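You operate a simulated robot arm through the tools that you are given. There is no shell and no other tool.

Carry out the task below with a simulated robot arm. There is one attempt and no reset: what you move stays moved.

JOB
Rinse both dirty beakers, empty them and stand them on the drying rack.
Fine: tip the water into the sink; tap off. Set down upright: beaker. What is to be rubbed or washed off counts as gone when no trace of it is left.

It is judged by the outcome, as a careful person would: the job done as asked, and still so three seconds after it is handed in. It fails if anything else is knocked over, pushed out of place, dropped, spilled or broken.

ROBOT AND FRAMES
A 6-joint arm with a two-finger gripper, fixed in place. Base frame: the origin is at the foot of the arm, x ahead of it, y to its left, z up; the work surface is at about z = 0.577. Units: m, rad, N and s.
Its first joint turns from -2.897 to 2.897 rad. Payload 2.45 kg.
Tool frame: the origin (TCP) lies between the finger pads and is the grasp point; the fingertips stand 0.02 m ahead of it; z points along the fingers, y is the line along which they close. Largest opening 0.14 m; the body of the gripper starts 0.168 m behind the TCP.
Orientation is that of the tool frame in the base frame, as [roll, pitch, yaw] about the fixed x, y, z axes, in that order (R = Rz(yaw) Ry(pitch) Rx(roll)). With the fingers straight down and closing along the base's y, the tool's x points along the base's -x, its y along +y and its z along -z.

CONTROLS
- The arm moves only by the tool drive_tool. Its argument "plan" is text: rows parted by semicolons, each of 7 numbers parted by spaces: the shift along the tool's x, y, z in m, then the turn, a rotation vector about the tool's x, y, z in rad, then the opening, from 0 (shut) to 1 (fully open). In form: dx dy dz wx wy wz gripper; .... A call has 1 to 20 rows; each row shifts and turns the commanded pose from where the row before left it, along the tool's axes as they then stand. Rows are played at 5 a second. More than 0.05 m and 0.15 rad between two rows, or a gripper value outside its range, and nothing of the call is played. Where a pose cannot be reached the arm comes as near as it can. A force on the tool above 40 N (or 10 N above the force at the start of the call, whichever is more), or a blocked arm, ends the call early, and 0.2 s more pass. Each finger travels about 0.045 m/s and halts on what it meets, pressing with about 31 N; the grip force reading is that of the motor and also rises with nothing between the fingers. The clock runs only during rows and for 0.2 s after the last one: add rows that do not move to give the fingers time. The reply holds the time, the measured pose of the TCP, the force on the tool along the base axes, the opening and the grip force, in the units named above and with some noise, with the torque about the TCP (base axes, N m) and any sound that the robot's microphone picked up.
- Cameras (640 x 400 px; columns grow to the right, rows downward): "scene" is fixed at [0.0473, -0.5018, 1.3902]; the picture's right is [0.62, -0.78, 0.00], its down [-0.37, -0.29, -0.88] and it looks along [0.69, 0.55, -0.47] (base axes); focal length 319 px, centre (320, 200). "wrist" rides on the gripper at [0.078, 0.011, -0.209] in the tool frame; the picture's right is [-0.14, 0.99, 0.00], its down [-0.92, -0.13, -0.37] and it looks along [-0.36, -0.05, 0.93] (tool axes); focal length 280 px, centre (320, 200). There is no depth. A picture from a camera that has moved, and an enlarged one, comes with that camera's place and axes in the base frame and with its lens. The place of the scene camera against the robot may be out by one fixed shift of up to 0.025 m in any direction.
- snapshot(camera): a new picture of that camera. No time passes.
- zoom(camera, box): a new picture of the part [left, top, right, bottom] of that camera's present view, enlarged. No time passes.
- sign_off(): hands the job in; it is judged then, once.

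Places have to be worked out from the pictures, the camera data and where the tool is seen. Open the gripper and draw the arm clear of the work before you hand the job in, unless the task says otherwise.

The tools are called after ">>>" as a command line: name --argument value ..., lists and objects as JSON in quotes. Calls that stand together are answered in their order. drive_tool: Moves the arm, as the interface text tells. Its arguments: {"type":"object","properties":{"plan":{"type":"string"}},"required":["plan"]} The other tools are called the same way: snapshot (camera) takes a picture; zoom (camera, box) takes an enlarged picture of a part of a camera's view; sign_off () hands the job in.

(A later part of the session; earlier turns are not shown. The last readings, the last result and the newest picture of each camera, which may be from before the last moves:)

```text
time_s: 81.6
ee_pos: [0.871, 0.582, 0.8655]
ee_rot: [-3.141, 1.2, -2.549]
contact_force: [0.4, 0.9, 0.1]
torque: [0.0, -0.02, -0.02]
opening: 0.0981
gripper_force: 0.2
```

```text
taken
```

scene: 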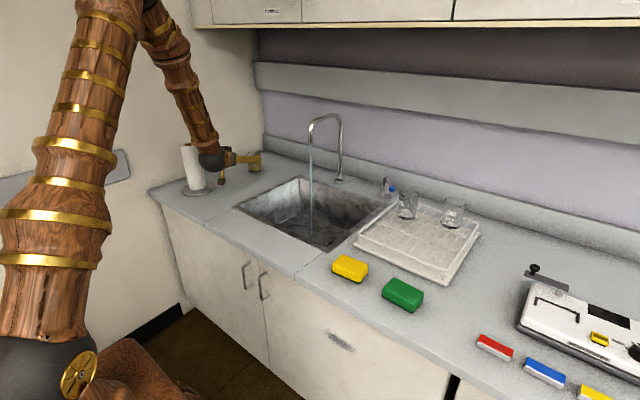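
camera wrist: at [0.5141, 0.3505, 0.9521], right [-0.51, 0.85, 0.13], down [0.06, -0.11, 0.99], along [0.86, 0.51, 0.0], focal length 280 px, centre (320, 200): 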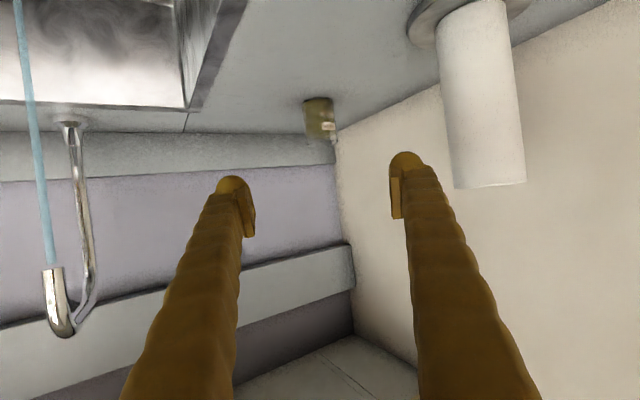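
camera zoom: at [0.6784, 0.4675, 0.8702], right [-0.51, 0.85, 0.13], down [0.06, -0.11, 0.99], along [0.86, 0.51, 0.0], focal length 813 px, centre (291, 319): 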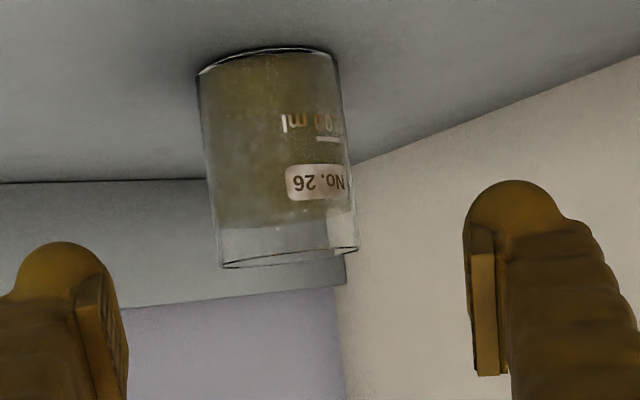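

Beaker B is 0.13 m ahead, ~3 mm right of the tool line. I'll advance to it while lowering to the same grasp height as before, then verify before closing.

>>> drive_tool --plan "-0.0003 -0.001 0.0347 0 0 0 0.7; -0.0003 -0.001 0.0347 0 0 0 0.7; -0.0003 -0.001 0.0347 0 0 0 0.7; -0.0003 0 0.0287 0 0 0 0.7; 0 0 0 0 0 0 0.7"

>>> zoom --camera "wrist" --box '[220, 90, 440, 228]'

>>> zoom --camera "scene" --box '[180, 120, 310, 200]'

```text
time_s: 82.8
ee_pos: [0.9756, 0.6496, 0.819]
ee_rot: [-3.139, 1.202, -2.55]
contact_force: [0.0, 0.0, -0.1]
torque: [-0.02, -0.02, 0.01]
opening: 0.0982
gripper_force: 0.1
```

```text
2.90 times, centred on (330, 159) of wrist
camera zoom: at [0.7828, 0.5336, 0.8225], right [-0.51, 0.85, 0.13], down [0.06, -0.11, 0.99], along [0.86, 0.51, 0.0], focal length 813 px, centre (291, 319)
```

zoom: 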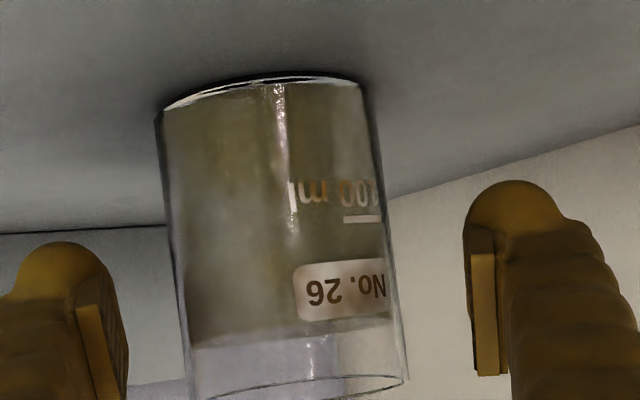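

```text
4.92 times, centred on (245, 160) of scene
camera zoom: at [0.0473, -0.5018, 1.3902], right [0.62, -0.78, 0.0], down [-0.37, -0.29, -0.88], along [0.69, 0.55, -0.47], focal length 1571 px, centre (689, 397)
```

zoom: 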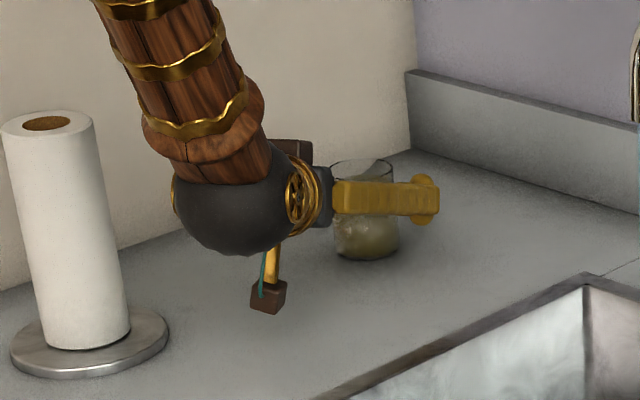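

Nearly centred. I'll advance 6 mm more and close.

>>> drive_tool --plan "-0.0005 0 0.006 0 0 0 0.7; 0 0 0 0 0 0 0.5; 0 0 0 0 0 0 0.2; 0 0 0 0 0 0 0; 0 0 0 0 0 0 0; 0 0 0 0 0 0 0; 0 0 0 0 0 0 0"

>>> zoom --camera "wrist" --box '[220, 90, 440, 228]'

```text
time_s: 84.4
ee_pos: [0.9807, 0.651, 0.8168]
ee_rot: [-3.14, 1.2, -2.55]
contact_force: [-0.2, -0.1, 1.6]
torque: [-0.06, -0.01, 0.01]
opening: 0.0612
gripper_force: 30.8
```

```text
2.90 times, centred on (330, 159) of wrist
camera zoom: at [0.7874, 0.5362, 0.821], right [-0.51, 0.85, 0.13], down [0.06, -0.11, 0.99], along [0.86, 0.51, 0.0], focal length 813 px, centre (291, 319)
```

zoom: 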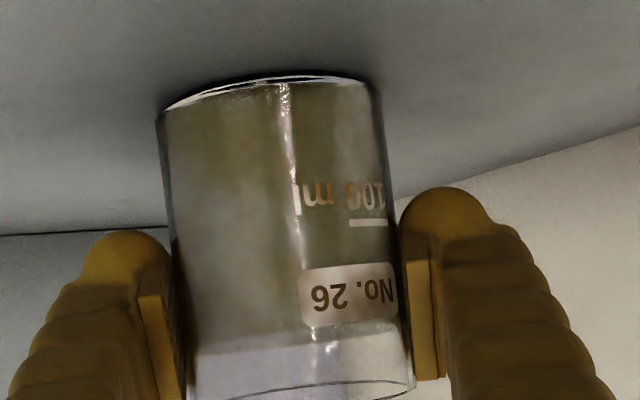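

Gripped at 0.0612 m. I'll lift 0.10 m, draw back radially, then swing to the same staging point over the sink, keeping it level.

>>> drive_tool --plan "-0.014 0 -0.0054 0 0 0 0; -0.0233 0 -0.009 0 0 0 0; -0.0233 0 -0.009 0 0 0 0; -0.0233 0 -0.009 0 0 0 0; -0.0093 0 -0.0036 0 0 0 0; 0.0163 0 -0.0419 0 0 0 0; 0.0163 0 -0.0419 0 0 0 0; 0.0163 0 -0.0419 0 0 0 0; 0 0 0 0 0 0 0; 0.0129 -0.0415 -0.0202 0.0376 0 0.0146 0; 0.0129 -0.0406 -0.0202 0.0376 0 0.0146 0; 0.0129 -0.0397 -0.0202 0.0376 0 0.0146 0; 0.0129 -0.0388 -0.0202 0.0376 0 0.0146 0; 0.0129 -0.0378 -0.0202 0.0376 0 0.0146 0; 0.0129 -0.037 -0.0202 0.0376 0 0.0146 0; 0.0129 -0.036 -0.0202 0.0376 0 0.0146 0; 0.0129 -0.0351 -0.0202 0.0376 0 0.0146 0; 0 0 0 0 0 0 0"

>>> snapshot --camera "wrist"

>>> snapshot --camera "scene"

```text
time_s: 88.2
ee_pos: [0.8341, 0.2214, 0.88]
ee_rot: [3.14, 1.2, -2.873]
contact_force: [-0.7, -0.1, -1.7]
torque: [0.02, 0.05, -0.02]
opening: 0.0612
gripper_force: 31.0
```

```text
taken
camera wrist: at [0.6144, 0.1723, 0.8827], right [-0.21, 0.97, 0.13], down [0.02, -0.13, 0.99], along [0.98, 0.21, 0.0], focal length 280 px, centre (320, 200)
```

wrist: 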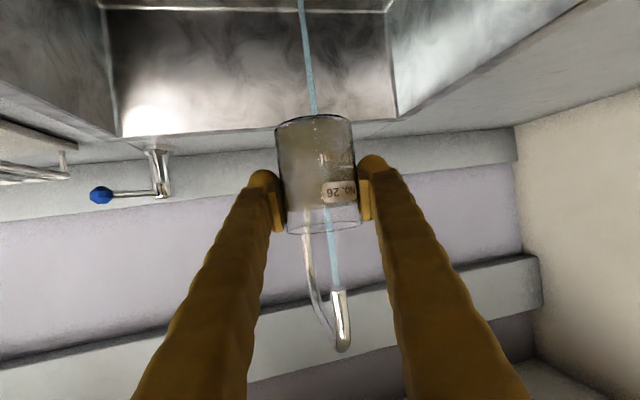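

```text
taken
```

scene: 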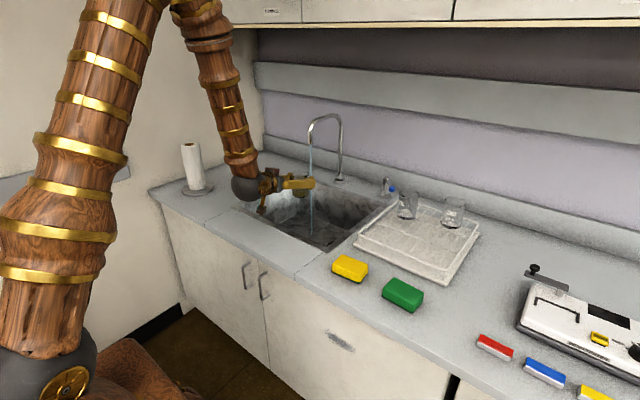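

Beaker B is at the staging point. I'll move it under the stream and hold ~3.4 s.

>>> drive_tool --plan "-0.0084 0.0008 0.025 0 0 0 0; -0.0084 0.0008 0.025 0 0 0 0; -0.0084 0.0008 0.025 0 0 0 0; -0.0084 0.0008 0.025 0 0 0 0; 0 0 0 0 0 0 0; 0 0 0 0 0 0 0; 0 0 0 0 0 0 0; 0 0 0 0 0 0 0; 0 0 0 0 0 0 0; 0 0 0 0 0 0 0; 0 0 0 0 0 0 0; 0 0 0 0 0 0 0; 0 0 0 0 0 0 0; 0 0 0 0 0 0 0; 0 0 0 0 0 0 0; 0 0 0 0 0 0 0; 0 0 0 0 0 0 0; 0 0 0 0 0 0 0; 0 0 0 0 0 0 0; 0 0 0 0 0 0 0"

>>> zoom --camera "wrist" --box '[220, 80, 420, 300]'

```text
time_s: 92.4
ee_pos: [0.9335, 0.251, 0.8738]
ee_rot: [3.141, 1.201, -2.874]
contact_force: [-0.5, 0.6, -0.9]
torque: [0.0, 0.01, -0.01]
opening: 0.0608
gripper_force: 31.1
```

```text
1.82 times, centred on (320, 190) of wrist
camera zoom: at [0.7152, 0.2025, 0.8772], right [-0.21, 0.97, 0.13], down [0.02, -0.13, 0.99], along [0.98, 0.21, 0.0], focal length 510 px, centre (320, 218)
```

zoom: 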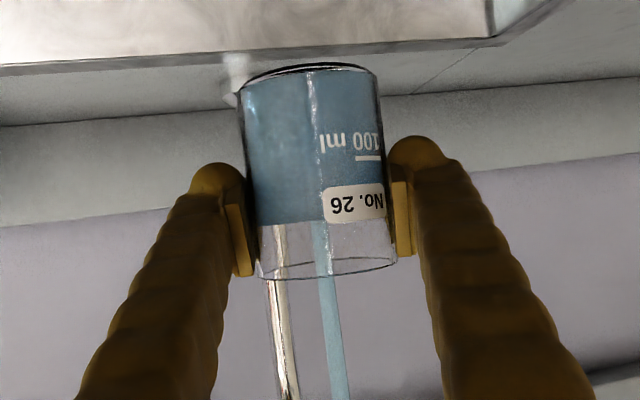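

Filled to ~75% with the film gone. A little more fill, then retreat and tip out as before.

>>> drive_tool --plan "0 0 0 0 0 0 0; 0 0 0 0 0 0 0; 0.0085 0 -0.022 0 0 0 0; 0.011 0 -0.0285 0 0 0 0; 0.011 0 -0.0285 0 0 0 0; 0 0 0 0 0 0 0; 0 0 0 0 0 0.1 0; 0 0 0 0 0 0.1 0; 0 0 0 0 0 0.1 0; 0 0 0 0 0 0.1 0; 0 0 0 0 0 0.12 0; 0 0 0 0 0 0.14 0; 0 0 0 0 0 0.14 0; 0 0 0 0 0 0.15 0; 0 0 0 0 0 0.15 0; 0 0 0 0 0 0.15 0; 0 0 0 0 0 0.15 0; 0 0 0 0 0 0.15 0; 0 0 0 0 0 0.15 0; 0 0 0 0 0 0.15 0"

>>> drive_tool --plan "0 0 0 0 0 0.15 0; 0 0 0 0 0 0.15 0; 0 0 0 0 0 0.15 0; 0 0 0 0 0 0.15 0; 0 0 0 0 0 0.05 0; 0 0 0 0 0 0 0; 0 0 0 0 0 0 0; 0 0 0 0 0 0 0; 0 0 0 0 0 0 0"

>>> zoom --camera "wrist" --box '[250, 95, 390, 250]'

>>> zoom --camera "scene" --box '[230, 110, 390, 210]'

```text
time_s: 96.6
ee_pos: [0.8533, 0.2303, 0.8772]
ee_rot: [1.955, -0.26, 1.734]
contact_force: [-0.4, 0.1, -1.4]
torque: [-0.02, 0.0, 0.01]
opening: 0.0593
gripper_force: 31.3
```

```text
time_s: 98.6
ee_pos: [0.8521, 0.2288, 0.8751]
ee_rot: [2.146, -0.843, 1.387]
contact_force: [0.2, 0.1, -0.3]
torque: [-0.01, 0.02, -0.01]
opening: 0.0591
gripper_force: 31.0
```

```text
2.58 times, centred on (320, 172) of wrist
camera zoom: at [0.6777, 0.2211, 1.0165], right [0.4, -0.8, 0.45], down [-0.5, -0.6, -0.63], along [0.77, 0.03, -0.64], focal length 724 px, centre (320, 271)
```

zoom: 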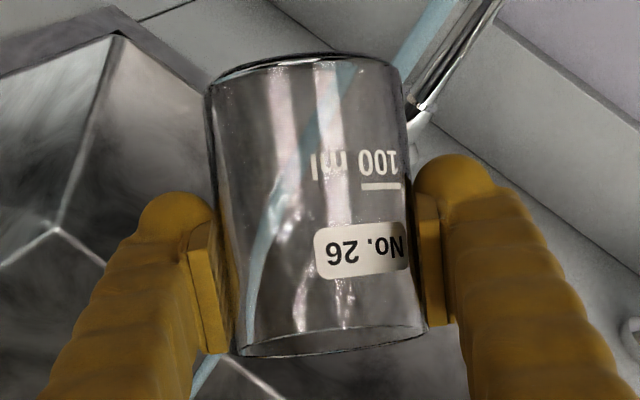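

```text
4.00 times, centred on (310, 160) of scene
camera zoom: at [0.0473, -0.5018, 1.3902], right [0.62, -0.78, 0.0], down [-0.37, -0.29, -0.88], along [0.69, 0.55, -0.47], focal length 1277 px, centre (360, 360)
```

zoom: 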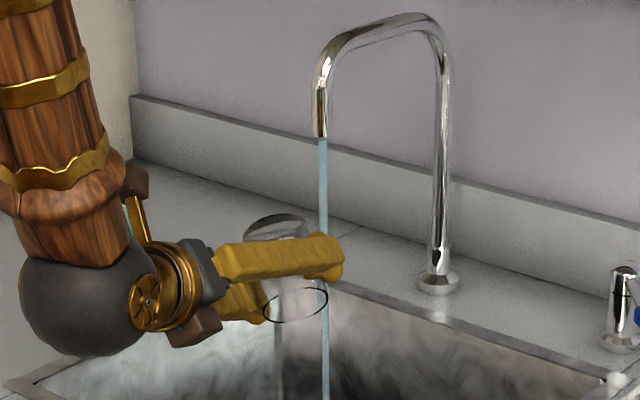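

Beaker B is clear and empty. As with A, I'll give it a second rinse: roll upright first.

>>> drive_tool --plan "0 0 0 0 0 -0.147 0; 0 0 0 0 0 -0.147 0; 0 0 0 0 0 -0.147 0; 0 0 0 0 0 -0.147 0; 0 0 0 0 0 -0.147 0; 0 0 0 0 0 -0.147 0; 0 0 0 0 0 -0.147 0; 0 0 0 0 0 -0.147 0; 0 0 0 0 0 -0.147 0; 0 0 0 0 0 -0.147 0; 0 0 0 0 0 -0.147 0; 0 0 0 0 0 -0.147 0; 0 0 0 0 0 -0.147 0; 0 0 0 0 0 -0.147 0; 0 0 0 0 0 -0.147 0; 0 0 0 0 0 -0.147 0; 0 0 0 0 0 -0.147 0; 0 0 0 0 0 0 0"

>>> drive_tool --plan "-0.0103 0 0.0264 0 0 0 0; -0.0103 0 0.0264 0 0 0 0; -0.0103 0 0.0264 0 0 0 0; 0 0 0 0 0 0 0; 0 0 0 0 0 0 0; 0 0 0 0 0 0 0; 0 0 0 0 0 0 0; 0 0 0 0 0 0 0; 0 0 0 0 0 0 0; 0 0 0 0 0 0 0; 0 0 0 0 0 0 0; 0 0 0 0 0 0 0; 0 0 0 0 0 0 0; 0 0 0 0 0 0 0; 0 0 0 0 0 0 0; 0 0 0 0 0 0 0; 0 0 0 0 0 0 0; 0 0 0 0 0 0 0; 0 0 0 0 0 0 0"

>>> zoom --camera "wrist" --box '[220, 80, 420, 300]'

```text
time_s: 102.4
ee_pos: [0.8522, 0.2296, 0.8751]
ee_rot: [-3.139, 1.201, -2.872]
contact_force: [-0.5, -0.5, -0.8]
torque: [0.03, 0.01, 0.02]
opening: 0.0588
gripper_force: 30.9
```

```text
time_s: 106.4
ee_pos: [0.935, 0.2529, 0.8753]
ee_rot: [3.139, 1.2, -2.879]
contact_force: [0.6, -0.7, 0.2]
torque: [-0.01, 0.04, -0.02]
opening: 0.059
gripper_force: 30.9
```

```text
1.82 times, centred on (320, 190) of wrist
camera zoom: at [0.7161, 0.2042, 0.8798], right [-0.21, 0.97, 0.13], down [0.02, -0.13, 0.99], along [0.98, 0.21, 0.0], focal length 510 px, centre (320, 218)
```

zoom: 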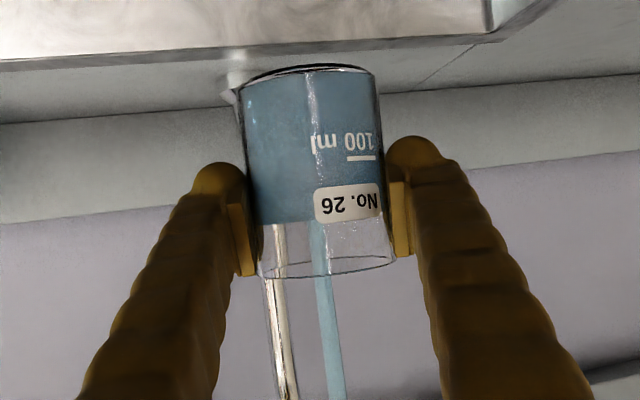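

Clean water again. I'll retreat from the stream and tip it out fully.

>>> drive_tool --plan "0.0085 0 -0.022 0 0 0 0; 0.011 0 -0.0285 0 0 0 0; 0.011 0 -0.0285 0 0 0 0; 0 0 0 0 0 0.1 0; 0 0 0 0 0 0.12 0; 0 0 0 0 0 0.14 0; 0 0 0 0 0 0.14 0; 0 0 0 0 0 0.14 0; 0 0 0 0 0 0.15 0; 0 0 0 0 0 0.15 0; 0 0 0 0 0 0.15 0; 0 0 0 0 0 0.15 0; 0 0 0 0 0 0.15 0; 0 0 0 0 0 0.15 0; 0 0 0 0 0 0.15 0; 0 0 0 0 0 0.15 0; 0 0 0 0 0 0.15 0; 0 0 0 0 0 0.15 0; 0 0 0 0 0 0.15 0; 0 0 0 0 0 0.15 0"

>>> drive_tool --plan "0 0 0 0 0 0.06 0; 0 0 0 0 0 0 0; 0 0 0 0 0 0 0; 0 0 0 0 0 0 0; 0 0 0 0 0 0 0; 0 0 0 0 0 0 0"

>>> zoom --camera "wrist" --box '[250, 95, 390, 250]'

```text
time_s: 110.6
ee_pos: [0.8518, 0.23, 0.8757]
ee_rot: [2.113, -0.793, 1.432]
contact_force: [0.2, 0.5, 0.1]
torque: [-0.03, 0.0, 0.04]
opening: 0.0585
gripper_force: 31.4
```

```text
time_s: 112.0
ee_pos: [0.8535, 0.2293, 0.8756]
ee_rot: [2.147, -0.844, 1.387]
contact_force: [-0.1, -0.2, 0.2]
torque: [0.02, 0.01, 0.0]
opening: 0.0583
gripper_force: 30.8
```

```text
2.58 times, centred on (320, 172) of wrist
camera zoom: at [0.6788, 0.2211, 1.017], right [0.4, -0.8, 0.45], down [-0.5, -0.6, -0.63], along [0.77, 0.03, -0.64], focal length 724 px, centre (320, 271)
```

zoom: 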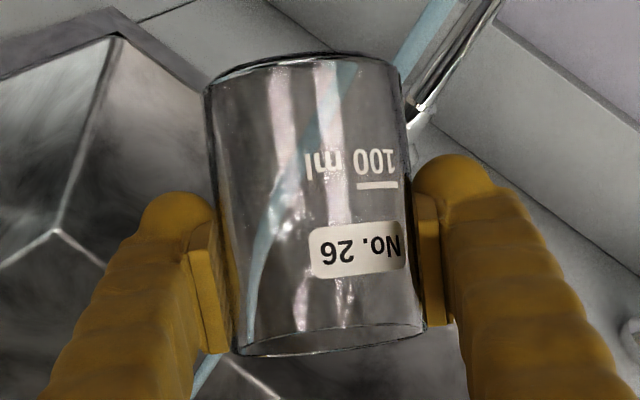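

Beaker B is spotless and empty. I'll roll it upright.

>>> drive_tool --plan "0 0 0 0 0 -0.147 0; 0 0 0 0 0 -0.147 0; 0 0 0 0 0 -0.147 0; 0 0 0 0 0 -0.147 0; 0 0 0 0 0 -0.147 0; 0 0 0 0 0 -0.147 0; 0 0 0 0 0 -0.147 0; 0 0 0 0 0 -0.147 0; 0 0 0 0 0 -0.147 0; 0 0 0 0 0 -0.147 0; 0 0 0 0 0 -0.147 0; 0 0 0 0 0 -0.147 0; 0 0 0 0 0 -0.147 0; 0 0 0 0 0 -0.147 0; 0 0 0 0 0 -0.147 0; 0 0 0 0 0 -0.147 0; 0 0 0 0 0 -0.147 0; 0 0 0 0 0 0 0"

>>> zoom --camera "wrist" --box '[220, 80, 420, 260]'

```text
time_s: 115.8
ee_pos: [0.8518, 0.23, 0.8746]
ee_rot: [3.14, 1.199, -2.876]
contact_force: [0.3, -0.2, -0.5]
torque: [0.0, 0.03, 0.01]
opening: 0.0584
gripper_force: 30.7
```

```text
2.22 times, centred on (320, 170) of wrist
camera zoom: at [0.6342, 0.1811, 0.8794], right [-0.21, 0.97, 0.13], down [0.02, -0.13, 0.99], along [0.98, 0.21, 0.0], focal length 623 px, centre (320, 267)
```

zoom: 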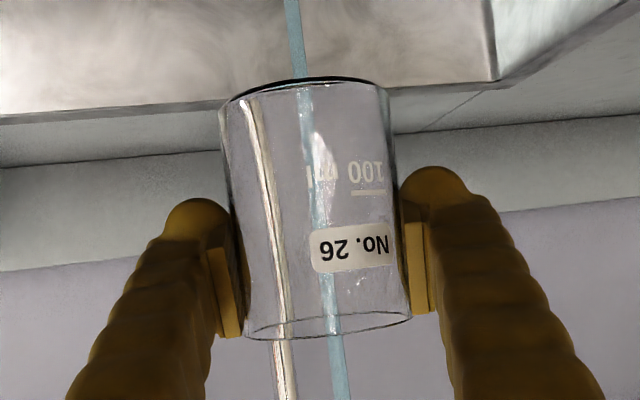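

Upright and empty. Next I'll swing to face a free spot on the front part of the rack (about (0.85, −0.22)), staying short of it and raised.

>>> drive_tool --plan "-0.0023 -0.0377 -0.0056 0.0408 0 0.0159 0; -0.0023 -0.0377 -0.0056 0.0408 0 0.0159 0; -0.0023 -0.0377 -0.0056 0.0408 0 0.0159 0; -0.0023 -0.0377 -0.0056 0.0408 0 0.0159 0; -0.0023 -0.0377 -0.0056 0.0408 0 0.0159 0; -0.0023 -0.0377 -0.0056 0.0408 0 0.0159 0; -0.0023 -0.0377 -0.0056 0.0408 0 0.0159 0; -0.0023 -0.0377 -0.0056 0.0408 0 0.0159 0; -0.0023 -0.0377 -0.0056 0.0408 0 0.0159 0; -0.0023 -0.0377 -0.0056 0.0408 0 0.0159 0; -0.0023 -0.0377 -0.0056 0.0408 0 0.0159 0; -0.0023 -0.0377 -0.0056 0.0408 0 0.0159 0; 0 0 0 0 0 0 0"

>>> snapshot --camera "wrist"

>>> zoom --camera "scene" --box '[330, 150, 500, 280]'

```text
time_s: 118.6
ee_pos: [0.8128, -0.2194, 0.9249]
ee_rot: [3.139, 1.199, 2.876]
contact_force: [0.5, -0.2, -1.1]
torque: [0.02, -0.02, 0.01]
opening: 0.0586
gripper_force: 30.9
```

```text
taken
camera wrist: at [0.5985, -0.1518, 0.9286], right [0.3, 0.94, 0.13], down [-0.04, -0.12, 0.99], along [0.95, -0.31, 0.0], focal length 280 px, centre (320, 200)
```

wrist: 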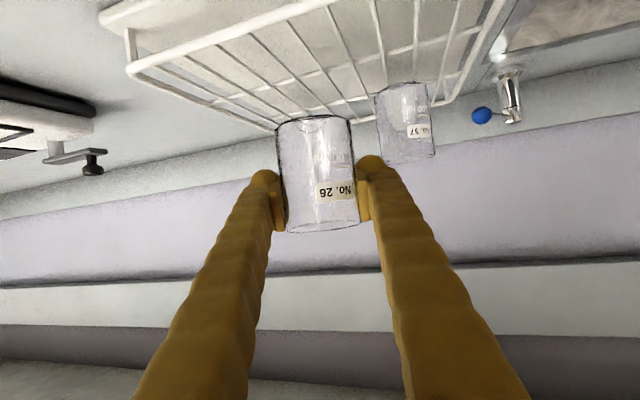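

```text
3.08 times, centred on (415, 215) of scene
camera zoom: at [0.0473, -0.5018, 1.3902], right [0.62, -0.78, 0.0], down [-0.37, -0.29, -0.88], along [0.69, 0.55, -0.47], focal length 982 px, centre (28, 154)
```

zoom: 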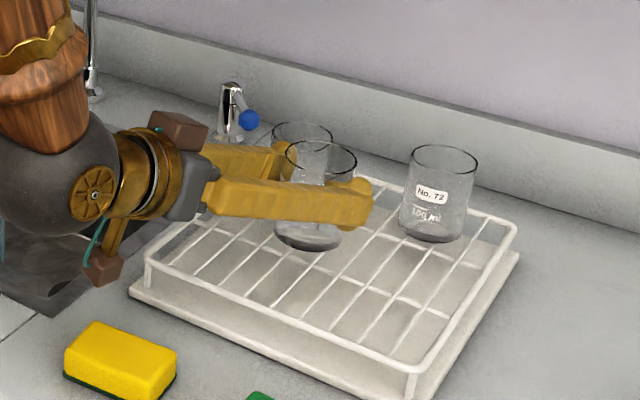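

I'll zoom in on the rack wires to choose a spot where the beaker base straddles two wires.

>>> zoom --camera "wrist" --box '[110, 0, 510, 150]'

>>> zoom --camera "scene" --box '[365, 180, 475, 260]'

```text
1.60 times, centred on (310, 75) of wrist
camera zoom: at [0.5985, -0.1518, 0.9286], right [0.3, 0.94, 0.13], down [-0.04, -0.12, 0.99], along [0.95, -0.31, 0.0], focal length 449 px, centre (336, 400)
```

zoom: 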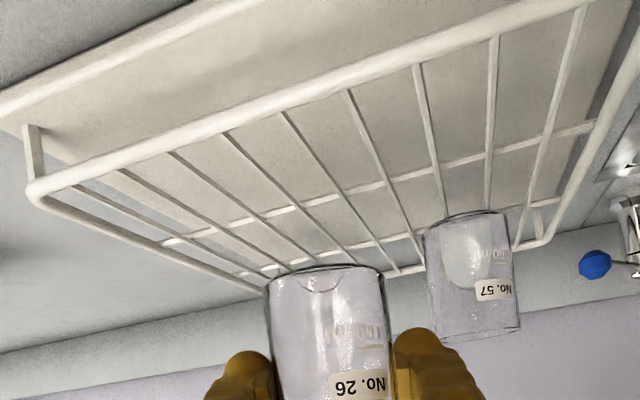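

```text
5.00 times, centred on (420, 220) of scene
camera zoom: at [0.0473, -0.5018, 1.3902], right [0.62, -0.78, 0.0], down [-0.37, -0.29, -0.88], along [0.69, 0.55, -0.47], focal length 1596 px, centre (-180, 100)
```

zoom: 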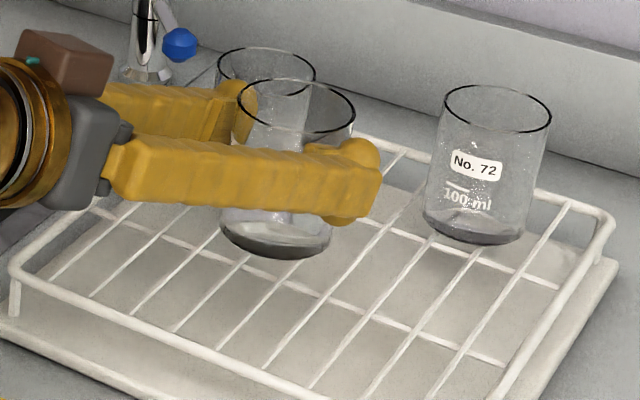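

Wires are spaced ~0.0275 m, so two or three always support the base. I'll aim for (0.855, −0.2275), midway between wires, move over it and lower to just above.

>>> drive_tool --plan "-0.0078 0.0016 0.02 0 0 0 0; -0.0078 0.0017 0.02 0 0 0 0; 0 0 0 0 0 0 0; 0.0107 0 0.0042 0 0 0 0; 0.0107 0 0.0042 0 0 0 0; 0.0107 0 0.0042 0 0 0 0; 0.0093 0 0.0036 0 0 0 0; 0 0 0 0 0 0 0"

>>> zoom --camera "scene" --box '[350, 170, 480, 260]'

>>> snapshot --camera "wrist"

```text
time_s: 120.4
ee_pos: [0.8542, -0.2264, 0.8817]
ee_rot: [3.137, 1.199, 2.876]
contact_force: [-0.6, 0.6, -0.6]
torque: [-0.04, 0.0, 0.02]
opening: 0.0585
gripper_force: 31.0
```

```text
4.44 times, centred on (415, 215) of scene
camera zoom: at [0.0473, -0.5018, 1.3902], right [0.62, -0.78, 0.0], down [-0.37, -0.29, -0.88], along [0.69, 0.55, -0.47], focal length 1418 px, centre (-102, 133)
```

zoom: 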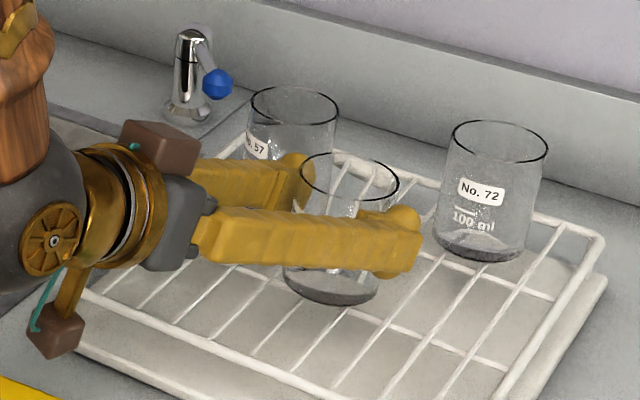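

```text
taken
camera wrist: at [0.6407, -0.1591, 0.8848], right [0.3, 0.94, 0.13], down [-0.04, -0.12, 0.99], along [0.95, -0.31, 0.0], focal length 280 px, centre (320, 200)
```

wrist: 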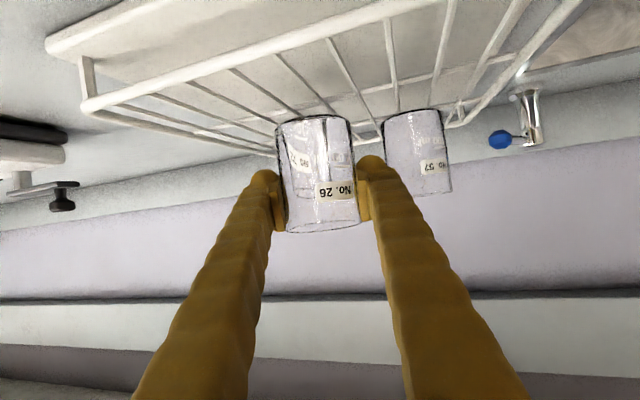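

Clear of the other beakers. Lowering in small steps to touchdown.

>>> drive_tool --plan "0.0037 0 0.0014 0 0 0 0; 0.0037 0 0.0014 0 0 0 0; 0.0019 0 0.0007 0 0 0 0; 0 0 0 0 0 0 0"

>>> drive_tool --plan "0.0019 0 0.0007 0 0 0 0; 0.0014 0 0.0005 0 0 0 0; 0 0 0 0 0 0 0"

```text
time_s: 121.4
ee_pos: [0.8549, -0.2262, 0.8718]
ee_rot: [3.136, 1.199, 2.875]
contact_force: [-0.7, 0.0, -0.2]
torque: [0.0, 0.02, 0.02]
opening: 0.0582
gripper_force: 30.9
```

```text
time_s: 122.2
ee_pos: [0.8552, -0.227, 0.8677]
ee_rot: [3.137, 1.204, 2.879]
contact_force: [-2.3, 1.3, 14.7]
torque: [-0.34, -0.07, -0.07]
opening: 0.0582
gripper_force: 30.9
```

Touchdown (14.7 N up at the expected height). I'll ease up ~1.5 mm and open.

>>> drive_tool --plan "-0.0014 0 -0.0005 0 0 0 0; 0 0 0 0 0 0 0.43; 0 0 0 0 0 0 0.5; 0 0 0 0 0 0 0.6; 0 0 0 0 0 0 0.7; 0 0 0 0 0 0 0.7; 0 0 0 0 0 0 0.7"

>>> snapshot --camera "wrist"

>>> zoom --camera "scene" --box '[350, 170, 480, 260]'

```text
time_s: 123.8
ee_pos: [0.8546, -0.2264, 0.8692]
ee_rot: [3.137, 1.199, 2.876]
contact_force: [0.3, 0.5, -0.1]
torque: [-0.03, 0.0, 0.01]
opening: 0.098
gripper_force: 0.0
```

```text
taken
camera wrist: at [0.6406, -0.1593, 0.8732], right [0.3, 0.94, 0.13], down [-0.04, -0.12, 0.99], along [0.95, -0.31, 0.0], focal length 280 px, centre (320, 200)
```

wrist: 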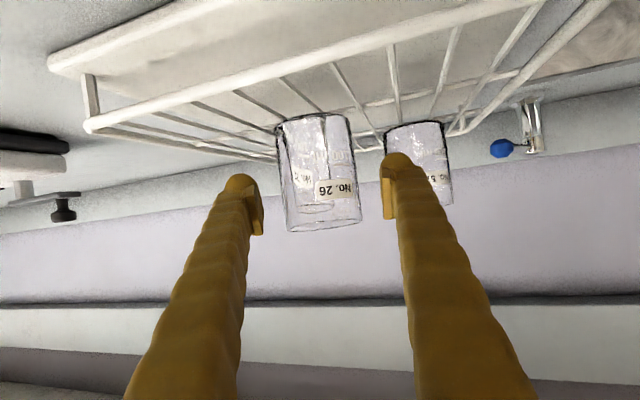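

```text
4.44 times, centred on (415, 215) of scene
camera zoom: at [0.0473, -0.5018, 1.3902], right [0.62, -0.78, 0.0], down [-0.37, -0.29, -0.88], along [0.69, 0.55, -0.47], focal length 1418 px, centre (-102, 133)
```

zoom: 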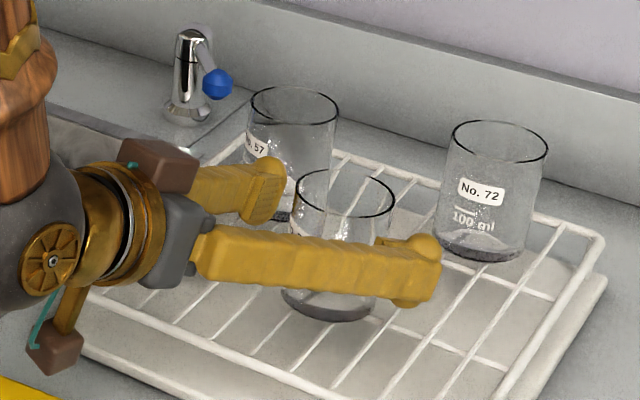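

All three beakers stand upright on the rack. Now I'll withdraw up and back, and swing to face the tap to turn it off; the knob is triangulated at about (1.10, −0.031, 0.833) with the lever pointing −y.

>>> drive_tool --plan "0 0 -0.03 0 0 0 0.7; 0 0 -0.035 0 0 0 0.7; 0 0 -0.035 0 0 0 0.7; -0.0326 0 -0.0127 0 0 0 0.7; -0.0326 0 -0.0127 0 0 0 0.7; -0.0326 0 -0.0127 0 0 0 0.6; -0.005 0.035 0.013 -0.0496 0 -0.0193 0.5; -0.005 0.035 0.013 -0.0496 0 -0.0193 0.43; -0.005 0.035 0.013 -0.0496 0 -0.0193 0.43; -0.005 0.035 0.013 -0.0496 0 -0.0193 0.43; -0.005 0.035 0.013 -0.0496 0 -0.0193 0.43; 0 0 0 0 0 0 0.43"

>>> snapshot --camera "wrist"

>>> snapshot --camera "scene"

```text
time_s: 126.4
ee_pos: [0.8611, -0.0419, 1.0095]
ee_rot: [3.136, 1.2, -3.138]
contact_force: [-0.8, 0.1, -0.6]
torque: [0.03, 0.01, 0.02]
opening: 0.0606
gripper_force: 0.1
```

```text
taken
camera wrist: at [0.6364, -0.0328, 1.0123], right [0.04, 0.99, 0.13], down [-0.01, -0.13, 0.99], along [1.0, -0.04, 0.0], focal length 280 px, centre (320, 200)
```

wrist: 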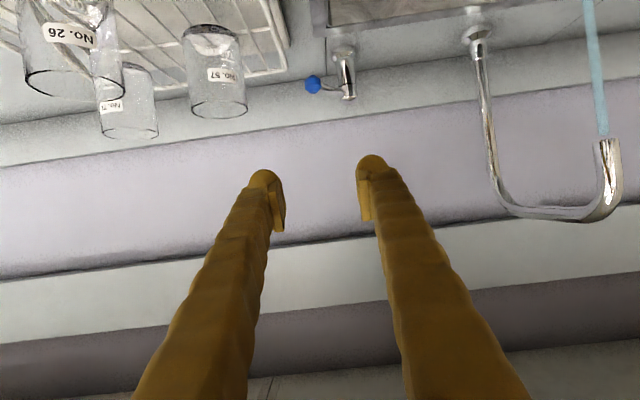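

```text
taken
```

scene: 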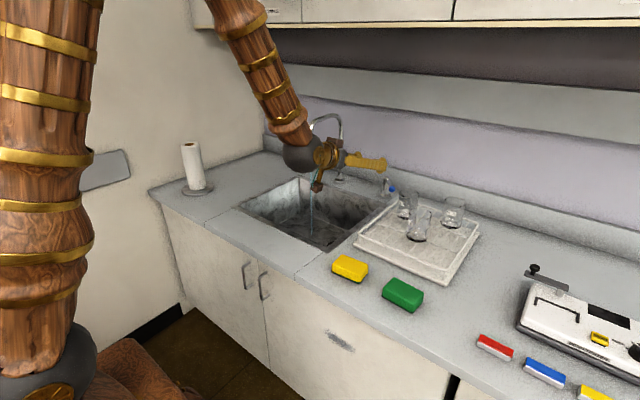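

From three views the knob is at about (1.07, −0.039, 0.834), with the lever now angled ~60° toward −y. To turn it back I must pull it toward the robot, so I'll roll the gripper 90° to pinch the knob from above and below.

>>> drive_tool --plan "0 0 0 0 0 0.1428 0.43; 0 0 0 0 0 0.1428 0.43; 0 0 0 0 0 0.1428 0.43; 0 0 0 0 0 0.1428 0.43; 0 0 0 0 0 0.1428 0.43; 0 0 0 0 0 0.1428 0.43; 0 0 0 0 0 0.1428 0.43; 0 0 0 0 0 0.1428 0.43; 0 0 0 0 0 0.1428 0.43; 0 0 0 0 0 0.1428 0.43; 0 0 0 0 0 0.1428 0.43; 0 0 0 0 0 0 0.43; 0.0008 -0.022 0.0397 0 0 0 0.43; 0.0008 -0.022 0.0397 0 0 0 0.43; 0.0008 -0.022 0.0397 0 0 0 0.43; 0 0 0 0 0 0 0.43"

>>> snapshot --camera "wrist"

>>> zoom --camera "scene" --box '[300, 130, 450, 225]'

```text
time_s: 129.8
ee_pos: [0.9474, -0.0383, 0.904]
ee_rot: [1.942, -0.002, 1.578]
contact_force: [0.2, 0.7, -0.3]
torque: [-0.01, 0.0, -0.01]
opening: 0.0605
gripper_force: 0.2
```

```text
taken
camera wrist: at [0.755, 0.0383, 0.9902], right [0.36, -0.14, 0.92], down [-0.38, -0.92, 0.01], along [0.85, -0.36, -0.38], focal length 280 px, centre (320, 200)
```

wrist: 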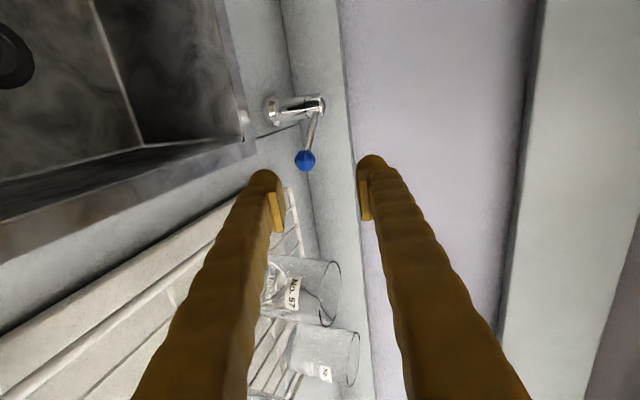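

```text
4.21 times, centred on (375, 178) of scene
camera zoom: at [0.0473, -0.5018, 1.3902], right [0.62, -0.78, 0.0], down [-0.37, -0.29, -0.88], along [0.69, 0.55, -0.47], focal length 1344 px, centre (88, 295)
```

zoom: 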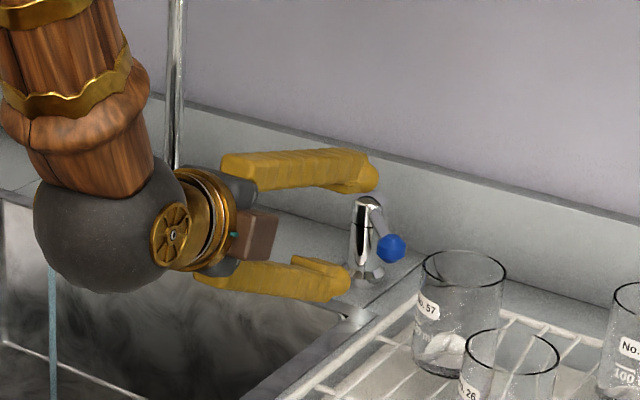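

The knob sits between the finger lines, confirmed at (1.07, −0.040, 0.836). I'll advance in two stages, watching rack clearance on the lower finger.

>>> drive_tool --plan "0 -0.005 0.0348 0 0 0 0.43; 0 -0.005 0.0348 0 0 0 0.43; 0 -0.005 0.0248 0 0 0 0.43; 0 0 0 0 0 0 0.43"

>>> snapshot --camera "wrist"

>>> zoom --camera "scene" --box '[330, 140, 430, 210]'

```text
time_s: 130.8
ee_pos: [1.0297, -0.0375, 0.8576]
ee_rot: [1.94, -0.002, 1.577]
contact_force: [-0.3, 0.1, -0.4]
torque: [0.0, 0.0, -0.01]
opening: 0.06
gripper_force: 0.2
```

```text
taken
camera wrist: at [0.838, 0.0398, 0.9444], right [0.36, -0.14, 0.92], down [-0.38, -0.92, 0.01], along [0.85, -0.36, -0.38], focal length 280 px, centre (320, 200)
```

wrist: 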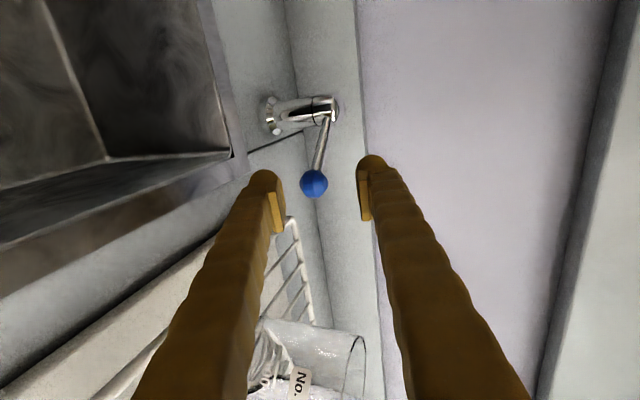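

```text
5.71 times, centred on (380, 175) of scene
camera zoom: at [0.0473, -0.5018, 1.3902], right [0.62, -0.78, 0.0], down [-0.37, -0.29, -0.88], along [0.69, 0.55, -0.47], focal length 1824 px, centre (-23, 343)
```

zoom: 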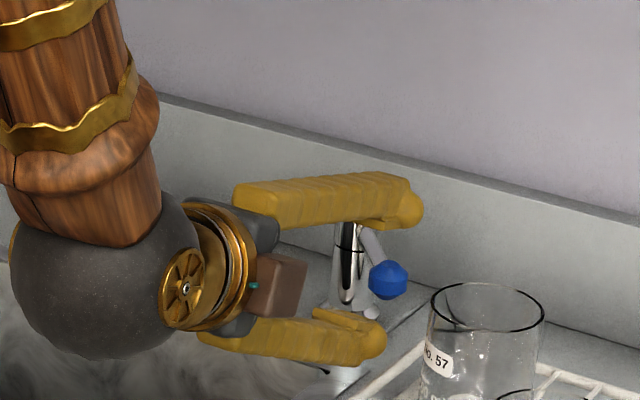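

Knob now estimated (1.06, −0.037, 0.84). Advance the last ~0.032 m and close on it.

>>> drive_tool --plan "0 -0.003 0.016 0 0 0 0.43; 0 -0.003 0.016 0 0 0 0.43; 0 0 0 0 0 0 0.43"

>>> snapshot --camera "wrist"

>>> zoom --camera "scene" --box '[330, 140, 430, 210]'

```text
time_s: 131.6
ee_pos: [1.0578, -0.0355, 0.8396]
ee_rot: [1.941, -0.002, 1.576]
contact_force: [0.3, 0.6, 0.2]
torque: [0.03, 0.0, -0.01]
opening: 0.0601
gripper_force: 0.1
```

```text
taken
camera wrist: at [0.8648, 0.04, 0.9265], right [0.36, -0.14, 0.92], down [-0.38, -0.92, 0.01], along [0.85, -0.36, -0.38], focal length 280 px, centre (320, 200)
```

wrist: 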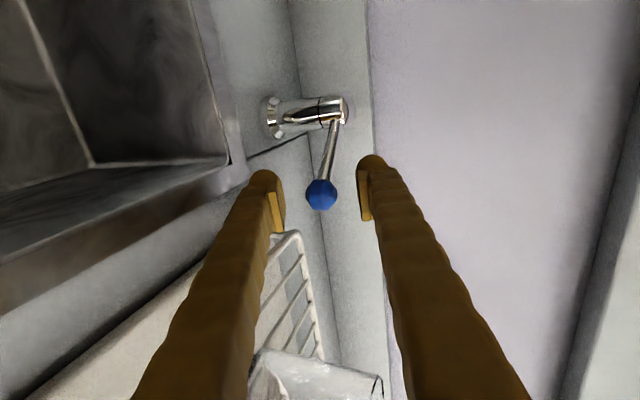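

```text
5.71 times, centred on (380, 175) of scene
camera zoom: at [0.0473, -0.5018, 1.3902], right [0.62, -0.78, 0.0], down [-0.37, -0.29, -0.88], along [0.69, 0.55, -0.47], focal length 1824 px, centre (-23, 343)
```

zoom: 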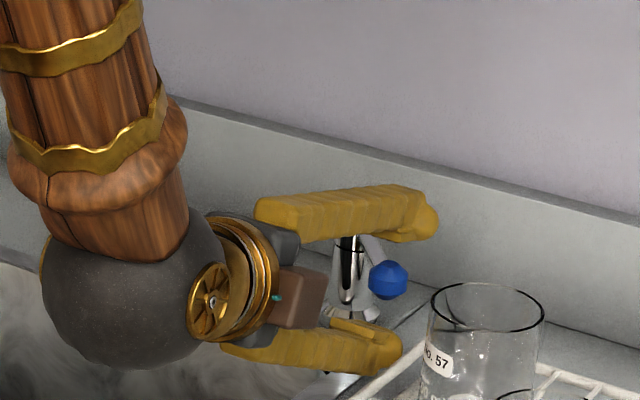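

The knob projects exactly at the TCP, so I'll close on it.

>>> drive_tool --plan "0 0 0 0 0 0 0.25; 0 0 0 0 0 0 0.1; 0 0 0 0 0 0 0; 0 0 0 0 0 0 0; 0 0 0 0 0 0 0; 0 0 0 0 0 0 0"

>>> snapshot --camera "wrist"

```text
time_s: 133.0
ee_pos: [1.0568, -0.0365, 0.8405]
ee_rot: [1.942, -0.001, 1.577]
contact_force: [4.3, 1.0, 11.2]
torque: [-0.05, -0.57, -0.17]
opening: 0.0248
gripper_force: 45.1
```

```text
taken
camera wrist: at [0.8648, 0.0401, 0.9272], right [0.36, -0.14, 0.92], down [-0.38, -0.92, 0.01], along [0.85, -0.36, -0.38], focal length 280 px, centre (320, 200)
```

wrist: 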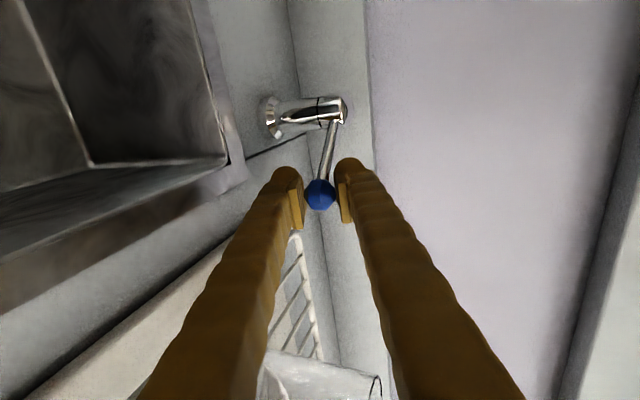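

Pinched the knob (opening 0.0248 m). I'll pull it back along its arc in small steps, first toward the robot and left.

>>> drive_tool --plan "0.006 -0.002 -0.0055 0 0 0 0; 0.006 -0.002 -0.0055 0 0 0 0; 0.006 -0.0015 -0.0035 0 0 0 0; 0 0 0 0 0 0 0"

>>> snapshot --camera "wrist"

```text
time_s: 134.0
ee_pos: [1.0412, -0.0197, 0.8413]
ee_rot: [1.94, -0.003, 1.576]
contact_force: [-2.9, -15.9, 25.1]
torque: [-0.08, -0.7, -1.27]
opening: 0.0244
gripper_force: 44.7
```

```text
taken
camera wrist: at [0.8496, 0.057, 0.9284], right [0.36, -0.14, 0.92], down [-0.38, -0.92, 0.01], along [0.85, -0.36, -0.38], focal length 280 px, centre (320, 200)
```

wrist: 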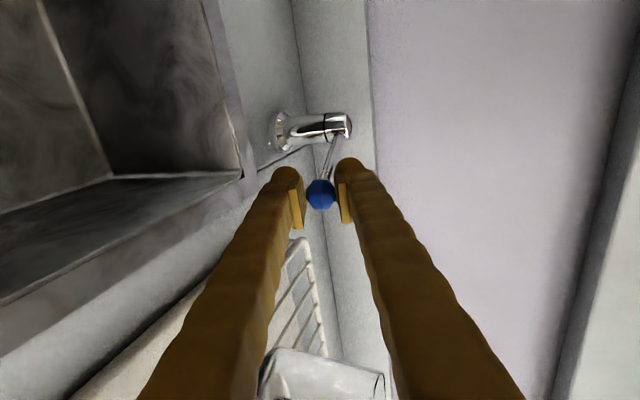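

The knob is following (y≈−0.02). There's some vertical and radial side load, so I'll correct slightly upward and outward while continuing the arc.

>>> drive_tool --plan "0.007 0.0003 -0.005 0 0 0 0; 0.007 0.0003 -0.005 0 0 0 0; 0 0 0 0 0 0 0"

>>> snapshot --camera "wrist"

>>> zoom --camera "scene" --box '[270, 110, 430, 230]'

```text
time_s: 134.8
ee_pos: [1.0319, -0.0048, 0.8439]
ee_rot: [1.943, -0.002, 1.577]
contact_force: [-4.7, -0.1, 11.3]
torque: [0.1, -0.07, 0.03]
opening: 0.0202
gripper_force: 44.9
```

```text
taken
camera wrist: at [0.8393, 0.0715, 0.9311], right [0.36, -0.14, 0.92], down [-0.38, -0.92, 0.01], along [0.85, -0.36, -0.39], focal length 280 px, centre (320, 200)
```

wrist: 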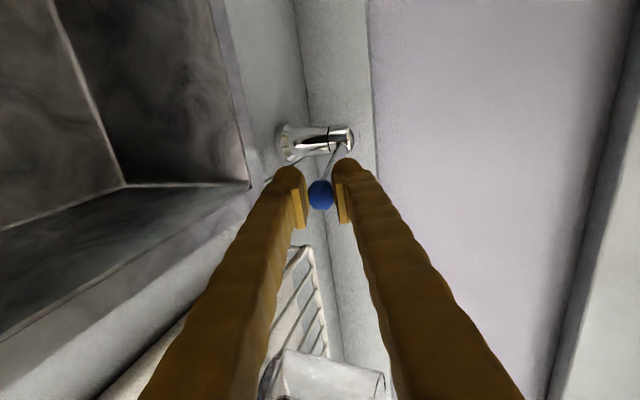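

```text
3.33 times, centred on (350, 170) of scene
camera zoom: at [0.0473, -0.5018, 1.3902], right [0.62, -0.78, 0.0], down [-0.37, -0.29, -0.88], along [0.69, 0.55, -0.47], focal length 1064 px, centre (220, 300)
```

zoom: 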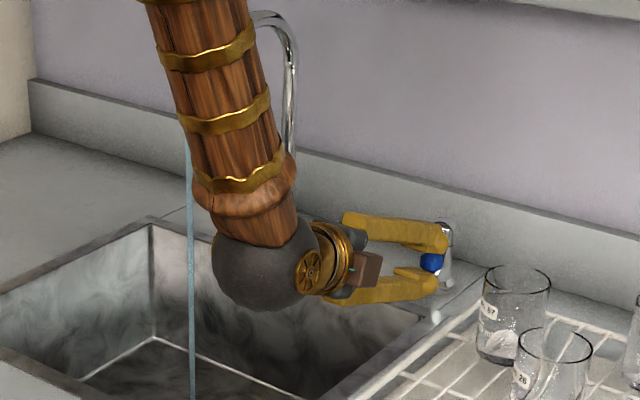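

The pads are slipping toward the knob's edge (opening 0.020), but the lever is now mostly back. I'll release, back off, close the fingers, and finish by pushing +y from the knob's −y side.

>>> drive_tool --plan "0 0 0 0 0 0 0.3; 0 0 0 0 0 0 0.43; 0 0 0 0 0 0 0.43; 0 0 -0.03 0 0 0 0.43; 0 0 -0.03 0 0 0 0.3; 0 0 0 0 0 0 0; -0.035 0 0 0 0 0 0; 0 0 0 0 0 0 0; 0 0 0 0 0 0 0"

>>> snapshot --camera "wrist"

>>> zoom --camera "scene" --box '[270, 110, 430, 230]'

```text
time_s: 136.8
ee_pos: [0.9745, -0.0396, 0.8669]
ee_rot: [1.939, 0.0, 1.578]
contact_force: [0.4, -0.9, -0.8]
torque: [0.01, -0.02, -0.01]
opening: 0.0
gripper_force: 29.3
```

```text
taken
camera wrist: at [0.7826, 0.0359, 0.9529], right [0.36, -0.14, 0.92], down [-0.38, -0.92, 0.01], along [0.85, -0.36, -0.38], focal length 280 px, centre (320, 200)
```

wrist: 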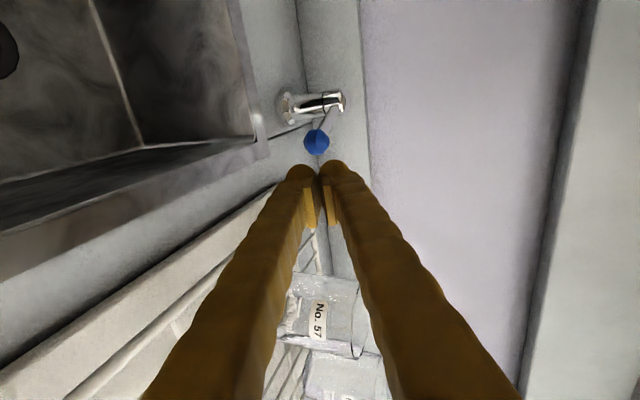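

```text
3.33 times, centred on (350, 170) of scene
camera zoom: at [0.0473, -0.5018, 1.3902], right [0.62, -0.78, 0.0], down [-0.37, -0.29, -0.88], along [0.69, 0.55, -0.47], focal length 1064 px, centre (220, 300)
```

zoom: 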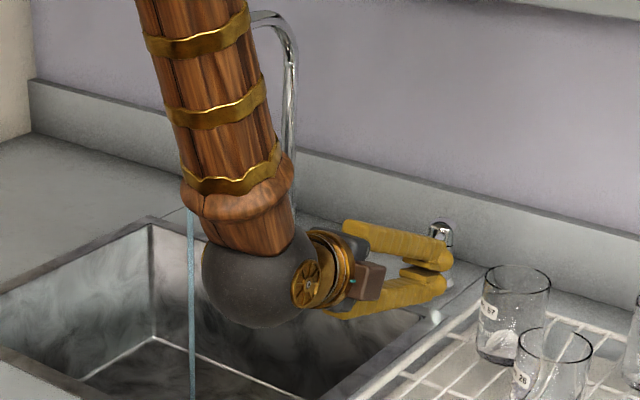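

Knob at (1.045, −0.011, 0.841). I'll shift a little right, advance beside it, then push +y gradually.

>>> drive_tool --plan "-0.009 0 0 0 0 0 0; 0 0.0005 0.025 0 0 0 0; 0 0.0005 0.025 0 0 0 0; 0 0.001 0.025 0 0 0 0; 0 0 0 0 0 0 0; 0.008 0 0 0 0 0 0; 0.007 0 0 0 0 0 0; 0.007 0 0 0 0 0 0; 0.007 0 0 0 0 0 0; 0 0 0 0 0 0 0"

>>> snapshot --camera "wrist"

>>> zoom --camera "scene" --box '[270, 110, 430, 230]'

```text
time_s: 139.0
ee_pos: [1.0474, -0.0205, 0.8404]
ee_rot: [1.941, -0.002, 1.578]
contact_force: [-0.1, 0.0, 0.3]
torque: [-0.03, -0.02, -0.01]
opening: 0.0001
gripper_force: 29.7
```

```text
taken
camera wrist: at [0.8552, 0.0561, 0.9267], right [0.36, -0.14, 0.92], down [-0.38, -0.92, 0.01], along [0.85, -0.36, -0.38], focal length 280 px, centre (320, 200)
```

wrist: 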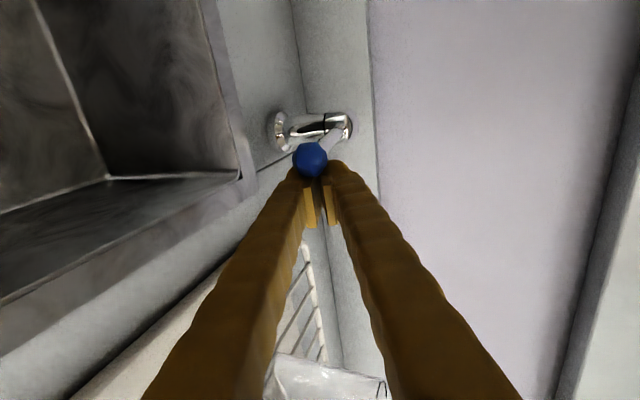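

```text
3.33 times, centred on (350, 170) of scene
camera zoom: at [0.0473, -0.5018, 1.3902], right [0.62, -0.78, 0.0], down [-0.37, -0.29, -0.88], along [0.69, 0.55, -0.47], focal length 1064 px, centre (220, 300)
```

zoom: 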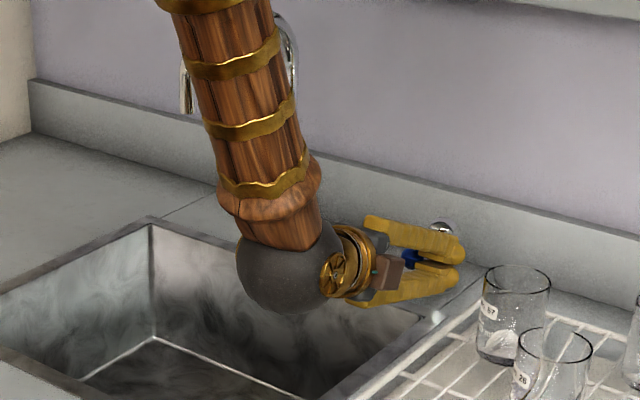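

The water has stopped. I'll push the last bit to the lever's closed stop so the tap is fully off.

>>> drive_tool --plan "0.006 0 0 0 0 0 0; 0.005 0 0 0 0 0 0; 0.003 0 0 0 0 0 0; 0 0 0 0 0 0 0"

>>> snapshot --camera "wrist"

```text
time_s: 140.0
ee_pos: [1.0466, -0.0083, 0.8399]
ee_rot: [1.942, -0.001, 1.574]
contact_force: [12.3, -33.8, -13.2]
torque: [-0.35, -0.35, -0.45]
opening: 0.0001
gripper_force: 29.0
```

```text
taken
camera wrist: at [0.8548, 0.0692, 0.9266], right [0.36, -0.14, 0.92], down [-0.39, -0.92, 0.01], along [0.85, -0.36, -0.39], focal length 280 px, centre (320, 200)
```

wrist: 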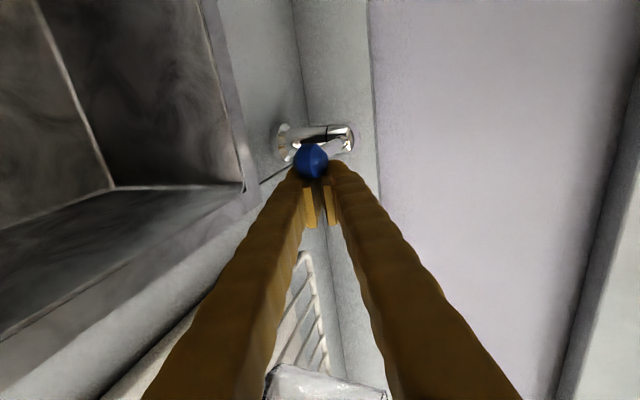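

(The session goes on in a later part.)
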